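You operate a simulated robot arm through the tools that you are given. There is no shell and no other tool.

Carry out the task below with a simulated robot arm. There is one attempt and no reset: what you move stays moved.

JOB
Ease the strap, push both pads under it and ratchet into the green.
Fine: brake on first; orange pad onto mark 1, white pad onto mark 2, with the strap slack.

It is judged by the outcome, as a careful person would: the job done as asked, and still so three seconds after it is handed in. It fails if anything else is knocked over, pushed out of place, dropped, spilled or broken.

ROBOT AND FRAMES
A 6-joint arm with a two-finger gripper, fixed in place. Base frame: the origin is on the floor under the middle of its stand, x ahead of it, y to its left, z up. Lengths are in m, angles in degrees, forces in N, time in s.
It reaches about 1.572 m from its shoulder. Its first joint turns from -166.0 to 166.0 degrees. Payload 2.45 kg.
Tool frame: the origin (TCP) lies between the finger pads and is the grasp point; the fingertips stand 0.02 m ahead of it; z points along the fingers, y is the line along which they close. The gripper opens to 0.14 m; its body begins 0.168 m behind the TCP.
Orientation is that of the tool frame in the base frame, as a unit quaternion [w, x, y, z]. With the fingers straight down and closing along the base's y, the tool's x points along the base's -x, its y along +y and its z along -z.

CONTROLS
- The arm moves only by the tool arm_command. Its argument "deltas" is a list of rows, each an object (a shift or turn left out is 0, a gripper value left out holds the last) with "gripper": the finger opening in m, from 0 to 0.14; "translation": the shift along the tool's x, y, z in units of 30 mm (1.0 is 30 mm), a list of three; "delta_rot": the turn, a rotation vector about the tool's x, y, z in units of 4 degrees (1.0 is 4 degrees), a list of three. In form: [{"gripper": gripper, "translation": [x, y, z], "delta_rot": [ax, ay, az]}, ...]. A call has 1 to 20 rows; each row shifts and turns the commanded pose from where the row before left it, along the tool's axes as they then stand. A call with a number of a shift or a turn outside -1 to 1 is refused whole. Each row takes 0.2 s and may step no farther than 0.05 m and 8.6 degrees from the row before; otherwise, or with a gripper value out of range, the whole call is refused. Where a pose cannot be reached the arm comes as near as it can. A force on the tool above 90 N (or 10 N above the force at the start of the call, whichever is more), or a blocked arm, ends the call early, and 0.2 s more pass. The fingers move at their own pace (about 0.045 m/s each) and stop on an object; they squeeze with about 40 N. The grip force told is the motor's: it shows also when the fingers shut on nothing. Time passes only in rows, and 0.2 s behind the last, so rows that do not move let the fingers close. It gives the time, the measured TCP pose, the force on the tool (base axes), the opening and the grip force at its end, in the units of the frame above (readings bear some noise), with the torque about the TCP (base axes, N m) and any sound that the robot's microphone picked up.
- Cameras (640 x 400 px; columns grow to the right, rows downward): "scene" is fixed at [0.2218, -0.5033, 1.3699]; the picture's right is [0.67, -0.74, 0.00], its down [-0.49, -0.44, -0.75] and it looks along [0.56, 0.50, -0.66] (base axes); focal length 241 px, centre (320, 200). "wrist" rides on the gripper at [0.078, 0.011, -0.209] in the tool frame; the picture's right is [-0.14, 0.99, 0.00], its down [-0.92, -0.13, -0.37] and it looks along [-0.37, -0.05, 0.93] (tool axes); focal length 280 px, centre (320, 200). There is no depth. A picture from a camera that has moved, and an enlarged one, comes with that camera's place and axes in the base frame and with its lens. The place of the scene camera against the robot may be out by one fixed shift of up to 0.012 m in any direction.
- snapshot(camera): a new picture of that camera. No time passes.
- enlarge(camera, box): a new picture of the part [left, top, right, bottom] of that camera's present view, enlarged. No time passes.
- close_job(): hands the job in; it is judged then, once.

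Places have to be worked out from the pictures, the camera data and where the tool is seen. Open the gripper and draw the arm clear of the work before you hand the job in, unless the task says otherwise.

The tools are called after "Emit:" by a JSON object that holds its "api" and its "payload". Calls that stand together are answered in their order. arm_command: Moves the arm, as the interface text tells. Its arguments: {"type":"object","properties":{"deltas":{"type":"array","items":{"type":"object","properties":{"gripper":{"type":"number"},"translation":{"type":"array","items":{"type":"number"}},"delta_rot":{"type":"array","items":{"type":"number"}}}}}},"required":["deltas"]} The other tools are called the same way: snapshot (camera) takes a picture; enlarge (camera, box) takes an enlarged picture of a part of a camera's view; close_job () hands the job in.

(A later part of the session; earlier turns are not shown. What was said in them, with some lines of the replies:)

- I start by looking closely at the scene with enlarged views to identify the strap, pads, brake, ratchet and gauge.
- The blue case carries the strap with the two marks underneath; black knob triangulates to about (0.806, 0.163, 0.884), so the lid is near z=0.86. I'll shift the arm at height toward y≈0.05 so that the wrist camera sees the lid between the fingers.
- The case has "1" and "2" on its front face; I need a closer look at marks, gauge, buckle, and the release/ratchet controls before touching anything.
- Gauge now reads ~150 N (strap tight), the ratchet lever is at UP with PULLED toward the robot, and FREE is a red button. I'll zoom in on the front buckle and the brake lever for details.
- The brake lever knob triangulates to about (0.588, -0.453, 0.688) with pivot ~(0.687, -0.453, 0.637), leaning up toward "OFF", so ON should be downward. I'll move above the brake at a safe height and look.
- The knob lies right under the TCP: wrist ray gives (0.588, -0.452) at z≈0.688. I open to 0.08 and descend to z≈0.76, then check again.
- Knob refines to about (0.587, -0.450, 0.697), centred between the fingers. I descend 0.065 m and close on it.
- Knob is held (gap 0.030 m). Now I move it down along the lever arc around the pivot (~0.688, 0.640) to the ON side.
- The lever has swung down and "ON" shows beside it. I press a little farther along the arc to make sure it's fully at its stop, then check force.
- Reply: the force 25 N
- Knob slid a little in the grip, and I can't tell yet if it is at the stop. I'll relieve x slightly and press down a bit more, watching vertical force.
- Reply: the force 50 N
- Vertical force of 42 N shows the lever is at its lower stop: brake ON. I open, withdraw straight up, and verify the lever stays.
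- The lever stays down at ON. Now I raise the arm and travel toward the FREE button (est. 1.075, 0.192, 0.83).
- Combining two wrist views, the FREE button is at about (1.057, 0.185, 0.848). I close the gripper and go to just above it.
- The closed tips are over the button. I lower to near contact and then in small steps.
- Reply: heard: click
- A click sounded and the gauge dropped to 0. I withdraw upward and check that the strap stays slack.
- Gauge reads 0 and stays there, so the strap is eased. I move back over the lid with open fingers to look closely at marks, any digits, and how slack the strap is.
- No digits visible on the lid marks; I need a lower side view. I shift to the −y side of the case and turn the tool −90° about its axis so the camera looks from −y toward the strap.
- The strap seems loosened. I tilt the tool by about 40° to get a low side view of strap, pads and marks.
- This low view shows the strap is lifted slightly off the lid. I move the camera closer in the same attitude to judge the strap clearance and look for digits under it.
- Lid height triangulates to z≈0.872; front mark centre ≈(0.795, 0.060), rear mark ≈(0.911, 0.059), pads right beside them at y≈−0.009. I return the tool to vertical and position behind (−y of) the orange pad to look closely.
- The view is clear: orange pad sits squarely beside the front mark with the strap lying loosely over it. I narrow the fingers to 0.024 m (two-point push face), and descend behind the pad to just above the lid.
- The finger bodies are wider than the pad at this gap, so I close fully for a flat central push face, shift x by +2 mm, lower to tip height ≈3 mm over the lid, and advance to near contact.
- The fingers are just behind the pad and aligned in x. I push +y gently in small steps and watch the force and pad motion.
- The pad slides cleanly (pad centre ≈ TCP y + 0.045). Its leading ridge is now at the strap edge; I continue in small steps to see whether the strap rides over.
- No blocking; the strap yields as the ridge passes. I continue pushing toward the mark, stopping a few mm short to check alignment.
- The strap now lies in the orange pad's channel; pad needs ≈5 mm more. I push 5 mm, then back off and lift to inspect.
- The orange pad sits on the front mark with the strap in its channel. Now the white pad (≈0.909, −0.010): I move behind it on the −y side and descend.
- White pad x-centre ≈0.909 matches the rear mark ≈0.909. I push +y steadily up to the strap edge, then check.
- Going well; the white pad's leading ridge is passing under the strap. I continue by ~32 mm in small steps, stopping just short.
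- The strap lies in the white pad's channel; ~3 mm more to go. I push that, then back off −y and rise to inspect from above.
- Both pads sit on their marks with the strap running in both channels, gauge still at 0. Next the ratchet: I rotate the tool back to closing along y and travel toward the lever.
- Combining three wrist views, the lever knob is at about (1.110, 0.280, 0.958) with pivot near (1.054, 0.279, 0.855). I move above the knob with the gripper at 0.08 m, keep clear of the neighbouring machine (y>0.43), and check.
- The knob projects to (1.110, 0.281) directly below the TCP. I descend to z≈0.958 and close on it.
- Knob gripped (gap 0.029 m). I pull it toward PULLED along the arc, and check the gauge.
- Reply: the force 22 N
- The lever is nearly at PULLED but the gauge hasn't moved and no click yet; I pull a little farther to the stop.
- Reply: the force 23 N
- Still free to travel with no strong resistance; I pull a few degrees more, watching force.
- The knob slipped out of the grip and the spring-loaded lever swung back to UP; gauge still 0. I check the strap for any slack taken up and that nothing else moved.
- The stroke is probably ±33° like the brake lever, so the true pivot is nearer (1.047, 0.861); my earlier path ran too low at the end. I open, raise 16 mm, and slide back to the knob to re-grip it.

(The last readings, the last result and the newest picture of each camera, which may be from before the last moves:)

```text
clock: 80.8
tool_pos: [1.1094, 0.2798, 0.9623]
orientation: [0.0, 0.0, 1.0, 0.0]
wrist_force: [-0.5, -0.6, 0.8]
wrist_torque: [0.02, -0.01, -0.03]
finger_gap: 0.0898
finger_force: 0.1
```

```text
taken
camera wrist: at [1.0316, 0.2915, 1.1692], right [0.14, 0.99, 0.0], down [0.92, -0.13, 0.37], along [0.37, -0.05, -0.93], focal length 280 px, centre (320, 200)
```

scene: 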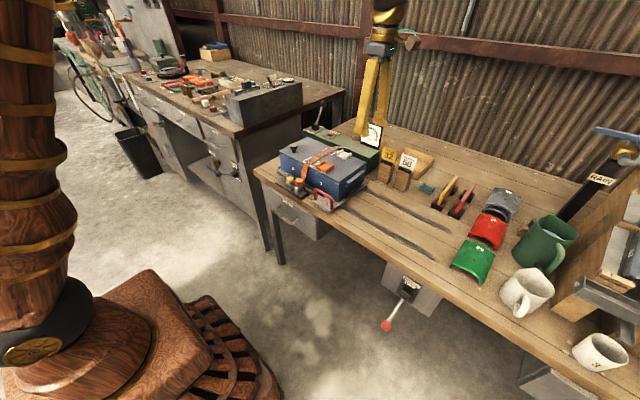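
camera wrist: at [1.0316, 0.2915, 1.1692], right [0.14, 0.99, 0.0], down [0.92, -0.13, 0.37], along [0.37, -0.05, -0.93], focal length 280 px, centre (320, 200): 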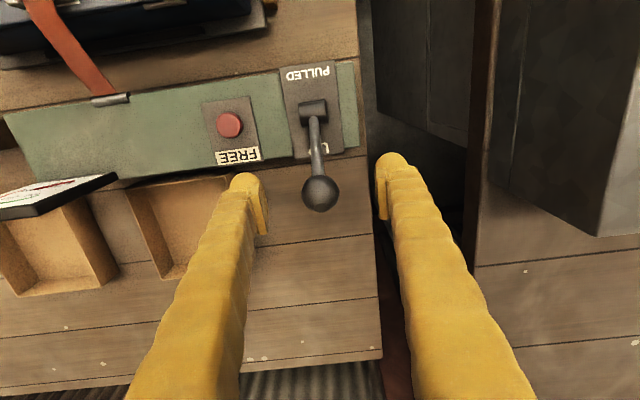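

The knob's image coincides with the TCP projection. I lower 2 mm, close, and pull along the corrected arc.

Emit:
{"api": "arm_command", "payload": {"deltas": [{"gripper": 0.0, "translation": [0, -0.03, 0.08]}, {}, {}, {}, {}, {"translation": [0.322, 0, -0.188]}, {"translation": [0.338, 0, -0.156]}, {"translation": [0.352, 0, -0.123]}, {"translation": [0.362, 0, -0.089]}, {"translation": [0.369, 0, -0.054]}, {"translation": [0.372, 0, -0.018]}, {"translation": [0.372, 0, 0.018]}, {"translation": [0.369, 0, 0.054]}, {"translation": [0.362, 0, 0.089]}, {"translation": [0.352, 0, 0.123]}, {"translation": [0.338, 0, 0.156]}, {}]}}

Emit:
{"api": "enlarge", "payload": {"camera": "scene", "box": [280, 70, 400, 145]}}

Emit:
{"api": "snapshot", "payload": {"camera": "wrist"}}

```text
clock: 84.4
tool_pos: [0.9964, 0.2801, 0.9632]
orientation: [0.0, -0.001, 1.0, 0.0]
wrist_force: [13.5, 40.6, 1.6]
wrist_torque: [0.38, -1.13, 0.41]
finger_gap: 0.0298
finger_force: 45.0
```

```text
5.33 times, centred on (340, 108) of scene
camera zoom: at [0.2218, -0.5033, 1.3699], right [0.67, -0.74, 0.0], down [-0.49, -0.44, -0.75], along [0.56, 0.5, -0.66], focal length 1286 px, centre (213, 693)
```

zoom: 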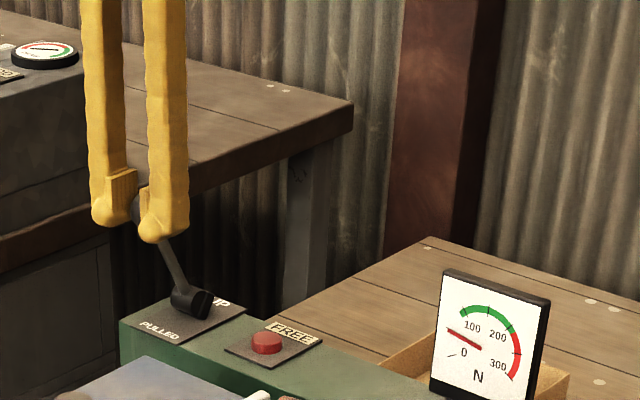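

```text
taken
camera wrist: at [0.9161, 0.2913, 1.171], right [0.14, 0.99, 0.0], down [0.92, -0.13, 0.37], along [0.37, -0.05, -0.93], focal length 280 px, centre (320, 200)
```

wrist: 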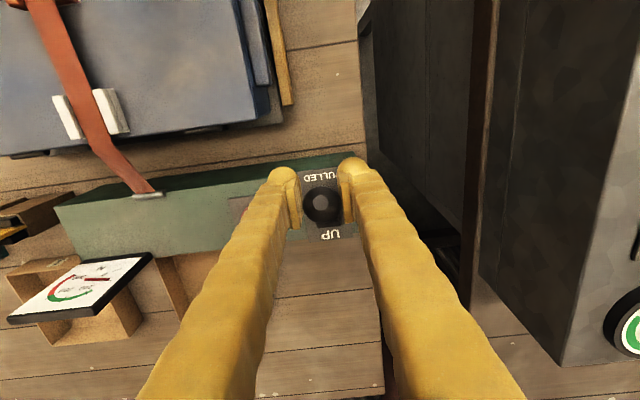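

The gauge now reads ~50 N, so the pull registers. I finish the stroke to the stop and watch the gauge.

Emit:
{"api": "arm_command", "payload": {"deltas": [{"translation": [0.17, 0.02, 0.09]}, {"translation": [0.16, 0.01, 0.1]}, {}]}}

Emit:
{"api": "enlarge", "payload": {"camera": "scene", "box": [280, 70, 400, 145]}}

```text
clock: 85.2
tool_pos: [0.9849, 0.2792, 0.9577]
orientation: [0.001, 0.0, 1.0, -0.001]
wrist_force: [30.3, 34.6, -2.4]
wrist_torque: [0.13, -0.22, 0.34]
finger_gap: 0.0278
finger_force: 44.6
```

```text
5.33 times, centred on (340, 108) of scene
camera zoom: at [0.2218, -0.5033, 1.3699], right [0.67, -0.74, 0.0], down [-0.49, -0.44, -0.75], along [0.56, 0.5, -0.66], focal length 1286 px, centre (213, 693)
```

zoom: 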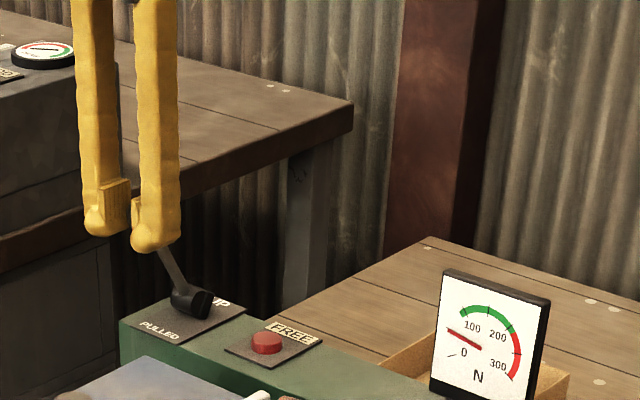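

Stroke complete at 50 N. I return the lever to UP along the arc while still holding it.

Emit:
{"api": "arm_command", "payload": {"deltas": [{"translation": [-0.322, 0.02, -0.188]}, {"translation": [-0.338, 0, -0.156]}, {"translation": [-0.352, 0, -0.123]}, {"translation": [-0.362, 0, -0.089]}, {"translation": [-0.369, 0, -0.054]}, {"translation": [-0.372, 0, -0.018]}, {"translation": [-0.372, 0, 0.018]}, {"translation": [-0.369, 0, 0.054]}, {"translation": [-0.362, 0, 0.089]}, {"translation": [-0.352, 0, 0.123]}, {"translation": [-0.338, 0, 0.156]}, {"translation": [-0.322, 0, 0.188]}, {}]}}

Emit:
{"api": "enlarge", "payload": {"camera": "scene", "box": [280, 70, 400, 145]}}

Emit:
{"api": "snapshot", "payload": {"camera": "wrist"}}

```text
clock: 87.5
tool_pos: [1.0897, 0.2802, 0.972]
orientation: [-0.005, 0.0, 1.0, -0.002]
wrist_force: [-39.2, -8.7, 16.8]
wrist_torque: [-0.28, 0.34, -0.25]
finger_gap: 0.0242
finger_force: 44.6
stopped in row 11: the force on the tool passed its limit at 112 N (the readings are from after the stop); the commanded pose is now the measured one
```

```text
5.33 times, centred on (340, 108) of scene
camera zoom: at [0.2218, -0.5033, 1.3699], right [0.67, -0.74, 0.0], down [-0.49, -0.44, -0.75], along [0.56, 0.5, -0.66], focal length 1286 px, centre (213, 693)
```

zoom: 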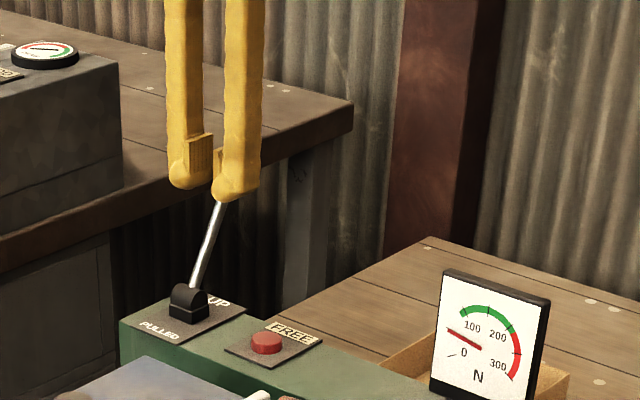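

```text
taken
camera wrist: at [1.0132, 0.2923, 1.1791], right [0.14, 0.99, 0.0], down [0.92, -0.13, 0.36], along [0.36, -0.05, -0.93], focal length 280 px, centre (320, 200)
```

wrist: 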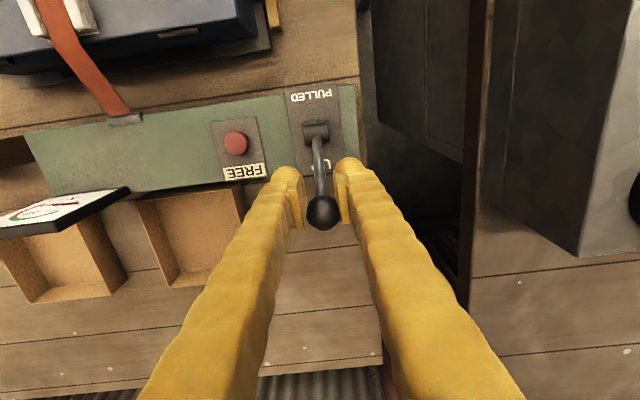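

The lever is back at UP (stop reached, knob slid a bit forward in the grip). I open, recentre on the knob at (1.110, 0.280, 0.959), and regrip for the next stroke.

Emit:
{"api": "arm_command", "payload": {"deltas": [{"gripper": 0.08}, {}, {}, {}, {"translation": [-0.35, 0, 0.2]}, {"translation": [-0.34, 0, 0.2]}, {}]}}

Emit:
{"api": "snapshot", "payload": {"camera": "wrist"}}

Emit:
{"api": "enlarge", "payload": {"camera": "scene", "box": [345, 110, 393, 140]}}

```text
clock: 89.1
tool_pos: [1.1123, 0.2804, 0.9561]
orientation: [-0.004, 0.0, 1.0, -0.001]
wrist_force: [-0.1, -0.1, 0.8]
wrist_torque: [-0.04, 0.0, -0.05]
finger_gap: 0.08
finger_force: 0.1
```

```text
taken
camera wrist: at [1.0349, 0.2921, 1.1648], right [0.14, 0.99, 0.0], down [0.92, -0.13, 0.36], along [0.36, -0.05, -0.93], focal length 280 px, centre (320, 200)
```

wrist: 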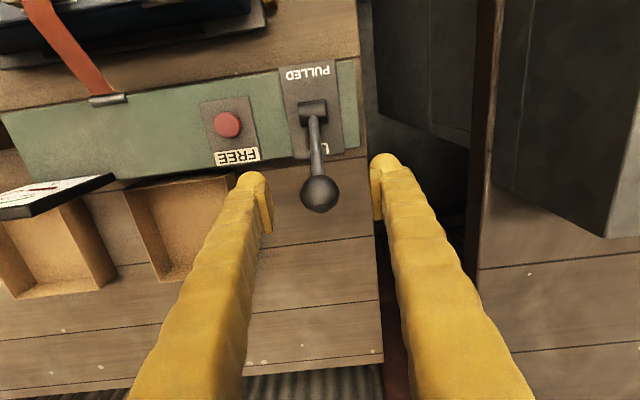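

```text
13.33 times, centred on (369, 125) of scene
camera zoom: at [0.2218, -0.5033, 1.3699], right [0.67, -0.74, 0.0], down [-0.49, -0.44, -0.75], along [0.56, 0.5, -0.66], focal length 3214 px, centre (-333, 1200)
```

zoom: 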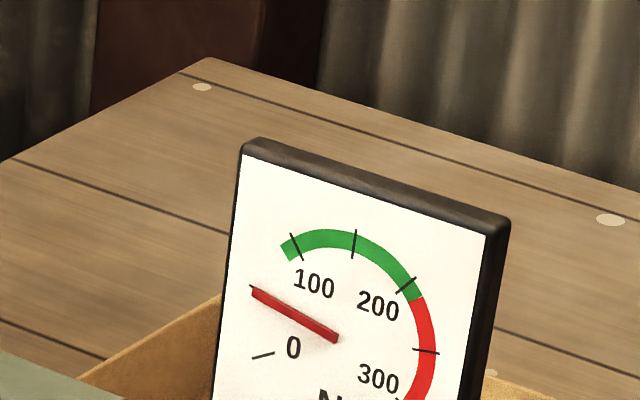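

The gauge holds at 50 N and the knob is centred in the fingers. I grip and make the next full pull.

Emit:
{"api": "arm_command", "payload": {"deltas": [{"gripper": 0.0, "translation": [0, 0, -0.08]}, {}, {}, {}, {}, {"translation": [0.322, 0, -0.188]}, {"translation": [0.338, 0, -0.156]}, {"translation": [0.352, 0, -0.123]}, {"translation": [0.362, 0, -0.089]}, {"translation": [0.369, 0, -0.054]}, {"translation": [0.372, 0, -0.018]}, {"translation": [0.372, 0, 0.018]}, {"translation": [0.369, 0, 0.054]}, {"translation": [0.362, 0, 0.089]}, {"translation": [0.352, 0, 0.123]}, {"translation": [0.338, 0, 0.156]}, {"translation": [0.2, 0, 0.11]}, {}]}}

Emit:
{"api": "enlarge", "payload": {"camera": "scene", "box": [280, 70, 400, 145]}}

Emit:
{"api": "snapshot", "payload": {"camera": "wrist"}}

```text
clock: 92.9
tool_pos: [0.9886, 0.2796, 0.9621]
orientation: [-0.003, 0.0, 1.0, -0.001]
wrist_force: [26.7, -11.1, 14.5]
wrist_torque: [-0.12, -0.44, -0.09]
finger_gap: 0.0304
finger_force: 45.0
```

```text
5.33 times, centred on (340, 108) of scene
camera zoom: at [0.2218, -0.5033, 1.3699], right [0.67, -0.74, 0.0], down [-0.49, -0.44, -0.75], along [0.56, 0.5, -0.66], focal length 1286 px, centre (213, 693)
```

zoom: 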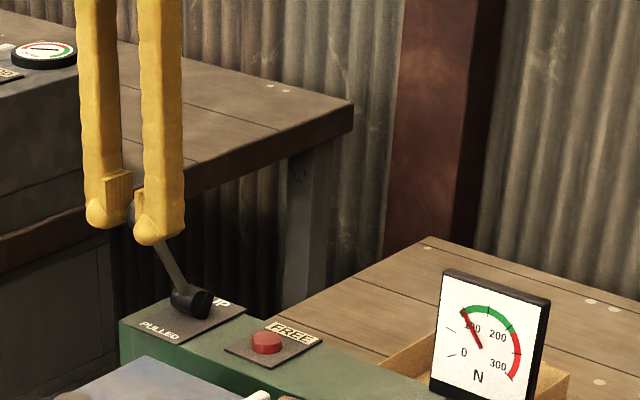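

```text
taken
camera wrist: at [0.9116, 0.2921, 1.1716], right [0.14, 0.99, 0.0], down [0.92, -0.13, 0.36], along [0.36, -0.05, -0.93], focal length 280 px, centre (320, 200)
```

wrist: 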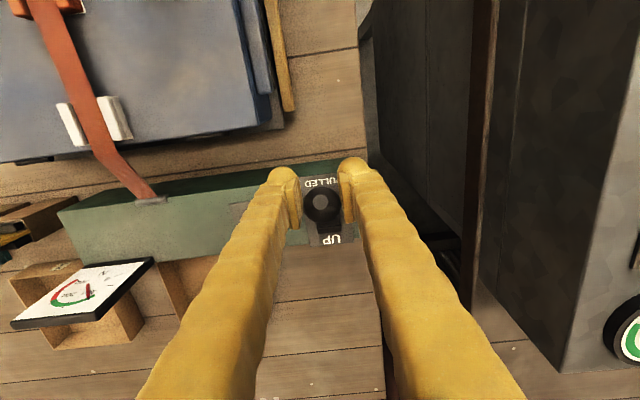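

Emit:
{"api": "enlarge", "payload": {"camera": "scene", "box": [345, 110, 393, 140]}}

```text
13.33 times, centred on (369, 125) of scene
camera zoom: at [0.2218, -0.5033, 1.3699], right [0.67, -0.74, 0.0], down [-0.49, -0.44, -0.75], along [0.56, 0.5, -0.66], focal length 3214 px, centre (-333, 1200)
```

zoom: 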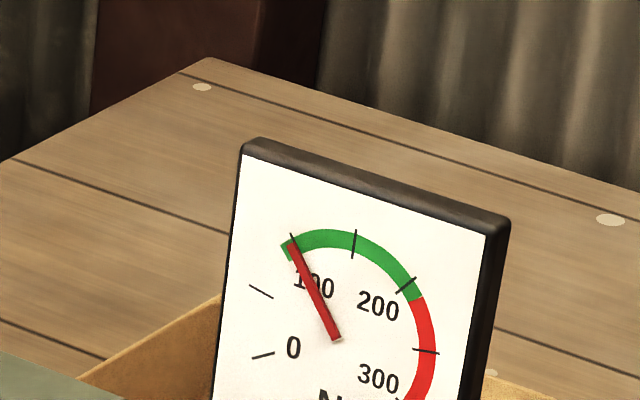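

The needle is at ~100 N, just inside the green's lower edge; one more notch (~50 N) would centre it at ~150 N. I return the lever most of the way, release it so it springs to UP, and re-centre.

Emit:
{"api": "arm_command", "payload": {"deltas": [{"translation": [-0.2, 0, -0.13]}, {"translation": [-0.338, 0, -0.156]}, {"translation": [-0.352, 0, -0.123]}, {"translation": [-0.362, 0, -0.089]}, {"translation": [-0.369, 0, -0.054]}, {"translation": [-0.372, 0, -0.018]}, {"translation": [-0.372, 0, 0.018]}, {"translation": [-0.369, 0, 0.054]}, {"translation": [-0.362, 0, 0.089]}, {"gripper": 0.08}, {}, {}, {"translation": [-0.3, 0, 0.1]}, {"translation": [-0.3, 0, 0.14]}, {"translation": [-0.3, 0, 0.15]}, {}]}}

Emit:
{"api": "snapshot", "payload": {"camera": "wrist"}}

Emit:
{"api": "enlarge", "payload": {"camera": "scene", "box": [280, 70, 400, 145]}}

```text
clock: 96.3
tool_pos: [1.1083, 0.2792, 0.9617]
orientation: [-0.003, 0.0, 1.0, -0.001]
wrist_force: [-0.4, -0.1, 0.1]
wrist_torque: [-0.01, -0.02, -0.01]
finger_gap: 0.08
finger_force: 0.2
```

```text
taken
camera wrist: at [1.0318, 0.2916, 1.1701], right [0.14, 0.99, 0.0], down [0.92, -0.13, 0.36], along [0.36, -0.05, -0.93], focal length 280 px, centre (320, 200)
```

wrist: 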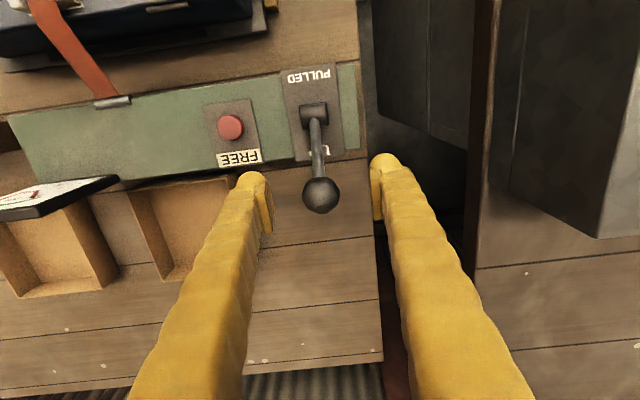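

```text
5.33 times, centred on (340, 108) of scene
camera zoom: at [0.2218, -0.5033, 1.3699], right [0.67, -0.74, 0.0], down [-0.49, -0.44, -0.75], along [0.56, 0.5, -0.66], focal length 1286 px, centre (213, 693)
```

zoom: 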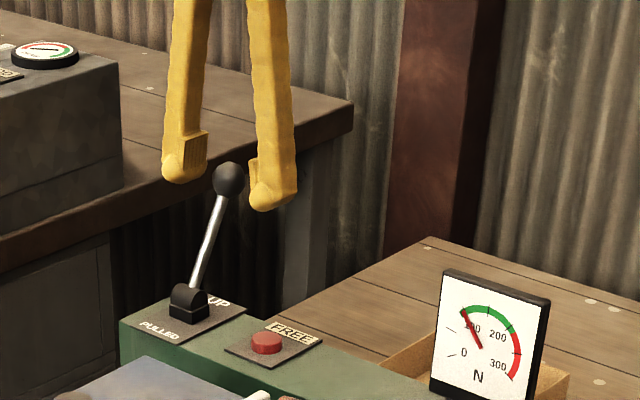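

Lever is UP, gauge steady at ~100 N. I make one more gripped pull.

Emit:
{"api": "arm_command", "payload": {"deltas": [{"gripper": 0.0, "translation": [-0.06, 0, 0.06]}, {}, {}, {}, {}, {"translation": [0.322, 0, -0.188]}, {"translation": [0.338, 0, -0.156]}, {"translation": [0.352, 0, -0.123]}, {"translation": [0.362, 0, -0.089]}, {"translation": [0.369, 0, -0.054]}, {"translation": [0.372, 0, -0.018]}, {"translation": [0.372, 0, 0.018]}, {"translation": [0.369, 0, 0.054]}, {"translation": [0.362, 0, 0.089]}, {"translation": [0.352, 0, 0.123]}, {"translation": [0.338, 0, 0.156]}, {"translation": [0.15, 0, 0.08]}, {}]}}

Emit:
{"api": "enlarge", "payload": {"camera": "scene", "box": [345, 110, 393, 140]}}

Emit:
{"api": "enlarge", "payload": {"camera": "scene", "box": [280, 70, 400, 145]}}

```text
clock: 100.1
tool_pos: [0.9887, 0.2812, 0.9642]
orientation: [-0.003, 0.001, 1.0, -0.001]
wrist_force: [30.7, -16.0, 15.3]
wrist_torque: [-0.23, -0.54, -0.08]
finger_gap: 0.0306
finger_force: 44.9
```

```text
13.33 times, centred on (369, 125) of scene
camera zoom: at [0.2218, -0.5033, 1.3699], right [0.67, -0.74, 0.0], down [-0.49, -0.44, -0.75], along [0.56, 0.5, -0.66], focal length 3214 px, centre (-333, 1200)
```

zoom: 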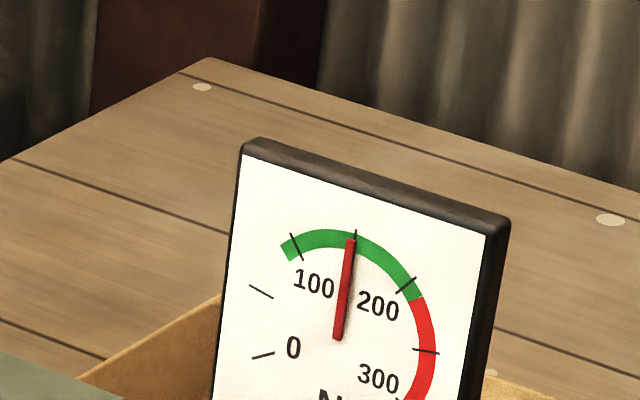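

```text
5.33 times, centred on (340, 108) of scene
camera zoom: at [0.2218, -0.5033, 1.3699], right [0.67, -0.74, 0.0], down [-0.49, -0.44, -0.75], along [0.56, 0.5, -0.66], focal length 1286 px, centre (213, 693)
```

zoom: 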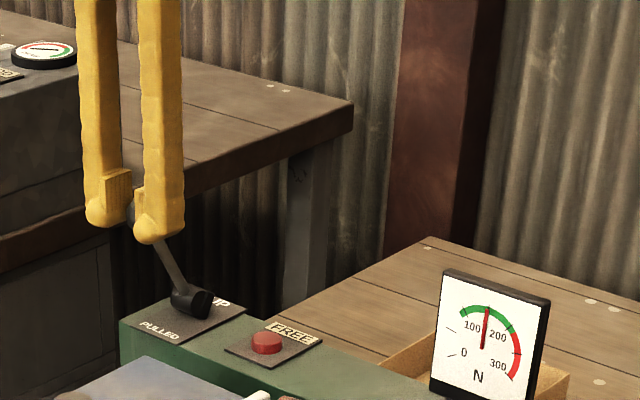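

The needle now sits at ~147 N, mid-green. I return the lever near UP, release it, and rise clear.

Emit:
{"api": "arm_command", "payload": {"deltas": [{"translation": [-0.2, 0, -0.13]}, {"translation": [-0.338, 0, -0.156]}, {"translation": [-0.352, 0, -0.123]}, {"translation": [-0.362, 0, -0.089]}, {"translation": [-0.369, 0, -0.054]}, {"translation": [-0.372, 0, -0.018]}, {"translation": [-0.372, 0, 0.018]}, {"translation": [-0.369, 0, 0.054]}, {"translation": [-0.362, 0, 0.089]}, {"gripper": 0.09}, {}, {}, {"translation": [0, 0, -0.8]}, {"translation": [0, 0, -1]}, {"translation": [0, 0, -1]}, {"translation": [0, 0, -1]}, {"translation": [0, 0, -1]}, {}]}}

Emit:
{"api": "enlarge", "payload": {"camera": "scene", "box": [345, 110, 393, 140]}}

Emit:
{"api": "enlarge", "payload": {"camera": "scene", "box": [240, 110, 400, 210]}}

Emit:
{"api": "enlarge", "payload": {"camera": "scene", "box": [280, 140, 360, 190]}}

```text
clock: 103.9
tool_pos: [1.0838, 0.2819, 1.1201]
orientation: [-0.005, 0.0, 1.0, -0.001]
wrist_force: [0.3, -0.4, -0.7]
wrist_torque: [-0.02, 0.01, 0.01]
finger_gap: 0.0898
finger_force: 0.0
```

```text
13.33 times, centred on (369, 125) of scene
camera zoom: at [0.2218, -0.5033, 1.3699], right [0.67, -0.74, 0.0], down [-0.49, -0.44, -0.75], along [0.56, 0.5, -0.66], focal length 3214 px, centre (-333, 1200)
```

zoom: 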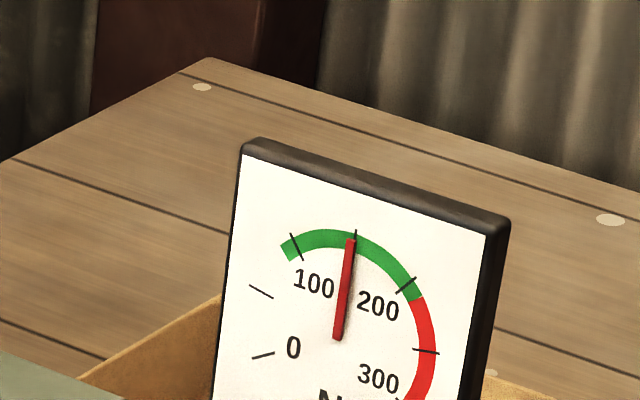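

```text
4.00 times, centred on (320, 160) of scene
camera zoom: at [0.2218, -0.5033, 1.3699], right [0.67, -0.74, 0.0], down [-0.49, -0.44, -0.75], along [0.56, 0.5, -0.66], focal length 964 px, centre (320, 360)
```

zoom: 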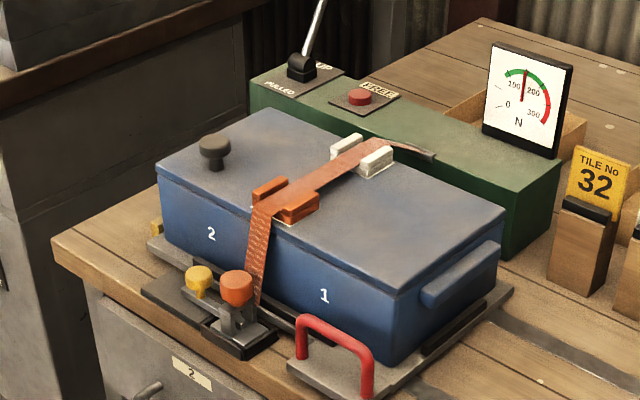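

```text
8.00 times, centred on (320, 165) of scene
camera zoom: at [0.2218, -0.5033, 1.3699], right [0.67, -0.74, 0.0], down [-0.49, -0.44, -0.75], along [0.56, 0.5, -0.66], focal length 1928 px, centre (320, 480)
```

zoom: 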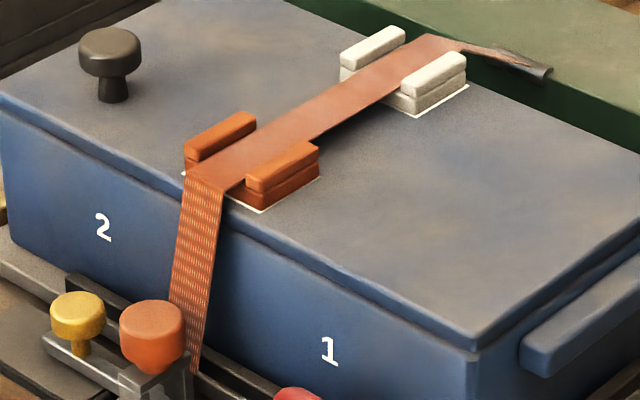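

Gauge holds at ~147 N mid-green and the lever is back UP. I move over the lid for a close overhead inspection of pad placement and any mark labels.

Emit:
{"api": "arm_command", "payload": {"deltas": [{"translation": [0.9, -0.6, 0], "gripper": 0.14}, {"translation": [0.9, -0.6, 0]}, {"translation": [0.9, -0.6, 0]}, {"translation": [0.9, -0.6, 0]}, {"translation": [0.9, -0.6, 0]}, {"translation": [0.9, -0.6, 0]}, {"translation": [0.9, -0.6, 0]}, {"translation": [0.9, -0.6, 0]}, {"translation": [0.9, -0.6, 0]}, {"translation": [0.9, -0.6, 0]}, {"translation": [0.9, -0.6, 0]}, {"translation": [0.9, -0.2, 0]}, {}]}}

Emit:
{"api": "snapshot", "payload": {"camera": "wrist"}}

Emit:
{"api": "enlarge", "payload": {"camera": "wrist", "box": [240, 80, 420, 220]}}

Emit:
{"api": "enlarge", "payload": {"camera": "wrist", "box": [240, 170, 420, 310]}}

```text
clock: 106.7
tool_pos: [0.7589, 0.0769, 1.1225]
orientation: [-0.004, 0.0, 1.0, 0.0]
wrist_force: [0.0, -0.5, 1.2]
wrist_torque: [0.0, 0.0, -0.04]
finger_gap: 0.1401
finger_force: 0.2
```

```text
taken
camera wrist: at [0.6823, 0.0896, 1.3318], right [0.14, 0.99, 0.0], down [0.92, -0.13, 0.36], along [0.36, -0.05, -0.93], focal length 280 px, centre (320, 200)
```

wrist: 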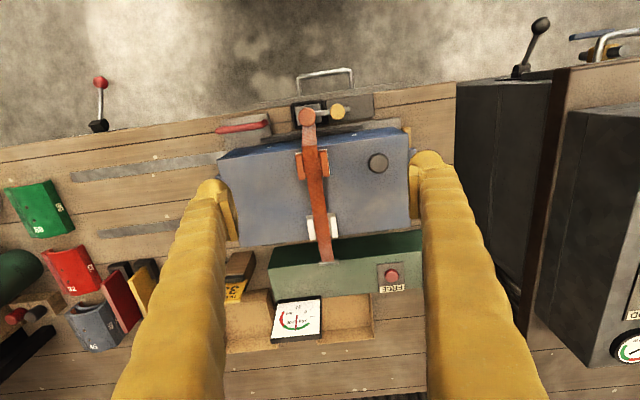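

```text
2.86 times, centred on (330, 150) of wrist
camera zoom: at [0.6823, 0.0896, 1.3318], right [0.14, 0.99, 0.0], down [0.92, -0.13, 0.36], along [0.36, -0.05, -0.93], focal length 801 px, centre (291, 343)
```

zoom: 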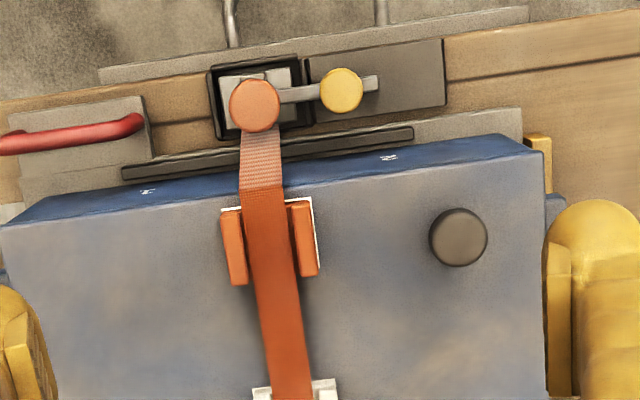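

```text
2.86 times, centred on (330, 240) of wrist
camera zoom: at [0.6823, 0.0896, 1.3318], right [0.14, 0.99, 0.0], down [0.92, -0.13, 0.36], along [0.36, -0.05, -0.93], focal length 801 px, centre (291, 86)
```

zoom: 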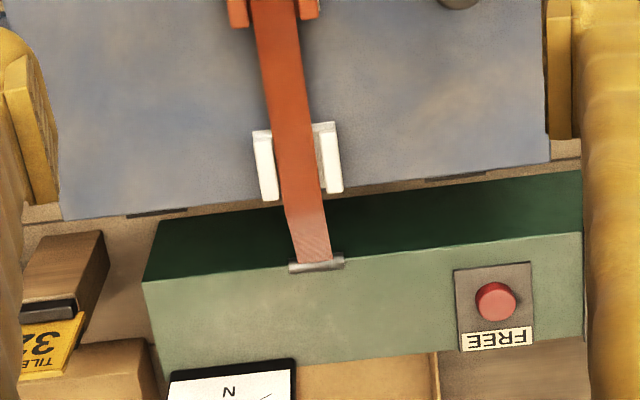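

Both pads lie squarely on their outlines with the strap in the channels, tension mid-green. I now draw the open gripper up and back clear of the work and take a last look.

Emit:
{"api": "arm_command", "payload": {"deltas": [{"translation": [0.5, 0.5, -1]}, {"translation": [0.5, 0.5, -1]}, {"translation": [0.5, 0.5, -1]}, {"translation": [0.5, 0.5, -1]}, {"translation": [0.5, 0.5, 0]}, {"translation": [0.5, 0.5, 0]}, {}, {}, {}, {}]}}

Emit:
{"api": "snapshot", "payload": {"camera": "scene"}}

Emit:
{"api": "enlarge", "payload": {"camera": "scene", "box": [240, 110, 400, 210]}}

Emit:
{"api": "enlarge", "payload": {"camera": "scene", "box": [340, 220, 480, 340]}}

```text
clock: 108.9
tool_pos: [0.6693, 0.1669, 1.2423]
orientation: [-0.004, 0.0, 1.0, -0.001]
wrist_force: [-0.8, 0.0, 0.0]
wrist_torque: [0.0, -0.02, -0.02]
finger_gap: 0.14
finger_force: 0.0
```

```text
taken
```

scene: 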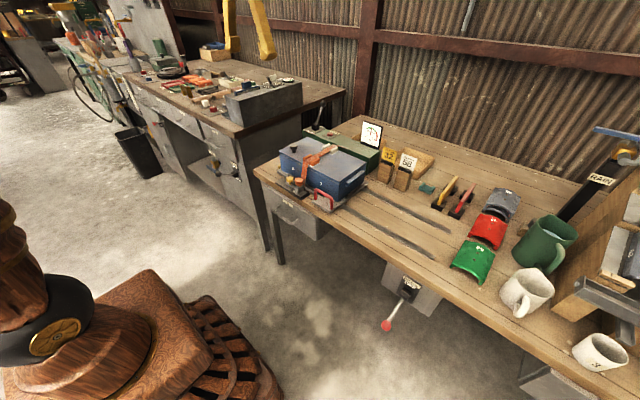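

```text
4.00 times, centred on (320, 160) of scene
camera zoom: at [0.2218, -0.5033, 1.3699], right [0.67, -0.74, 0.0], down [-0.49, -0.44, -0.75], along [0.56, 0.5, -0.66], focal length 964 px, centre (320, 360)
```

zoom: 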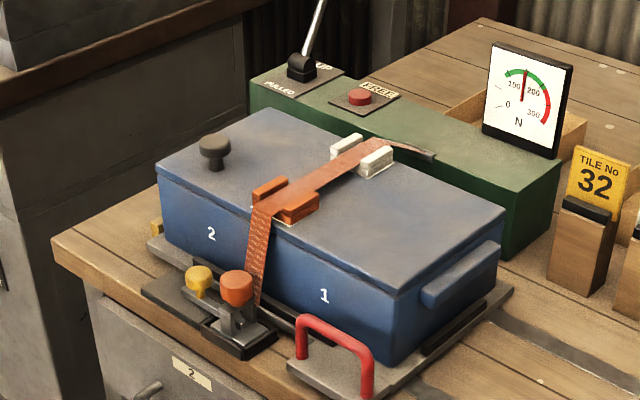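

```text
3.33 times, centred on (410, 280) of scene
camera zoom: at [0.2218, -0.5033, 1.3699], right [0.67, -0.74, 0.0], down [-0.49, -0.44, -0.75], along [0.56, 0.5, -0.66], focal length 804 px, centre (20, -67)
```

zoom: 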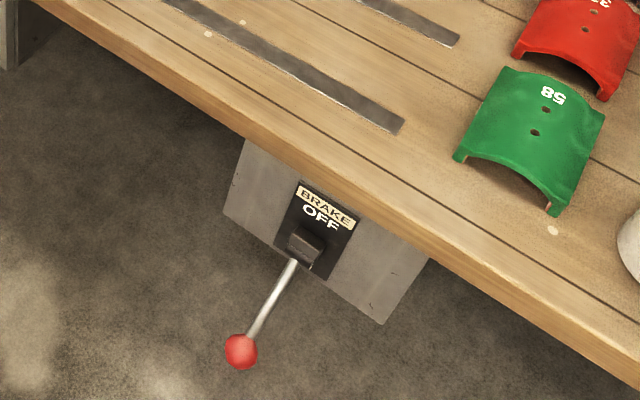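

Brake lever is at ON, orange pad on the front mark and white pad on the rear mark under the strap, the gauge is steady mid-green (~147 N), the lever is UP, and nothing else has moved. The gripper is open and clear, so I hand in the job.

Emit:
{"api": "close_job", "payload": {}}

```text
The job is handed in.
```

The job is handed in, but I couldn't confirm which mark is 1 and which is 2. The marks themselves carry no digits. The only "1" and "2" are painted side by side on the front of the case, and they don't line up with either mark. I took the front mark as 1 and the rear as 2, because each pad started directly beside the mark I pushed it onto. If the numbering runs the other way, the pads are swapped.

- **Brake:** I set it on first, and the lever is down against its ON stop.
- **Strap:** Pressing FREE took the gauge to 0, and it stayed there while I moved the pads.
- **Pads:** Orange is on the front mark and white is on the rear. Each is within about 2 mm of its outline, with the strap in its channel.
- **Tension:** The needle is at about 147 N, near the middle of the green, and it held there after I let go of the lever. I pulled the lever four times. On the first pull my grip slipped, the lever sprang back to UP, and the gauge didn't move. The other three added about 50 N each.

In the last pictures the case is where it started and I saw nothing else moved. The gripper is open and clear of the work.
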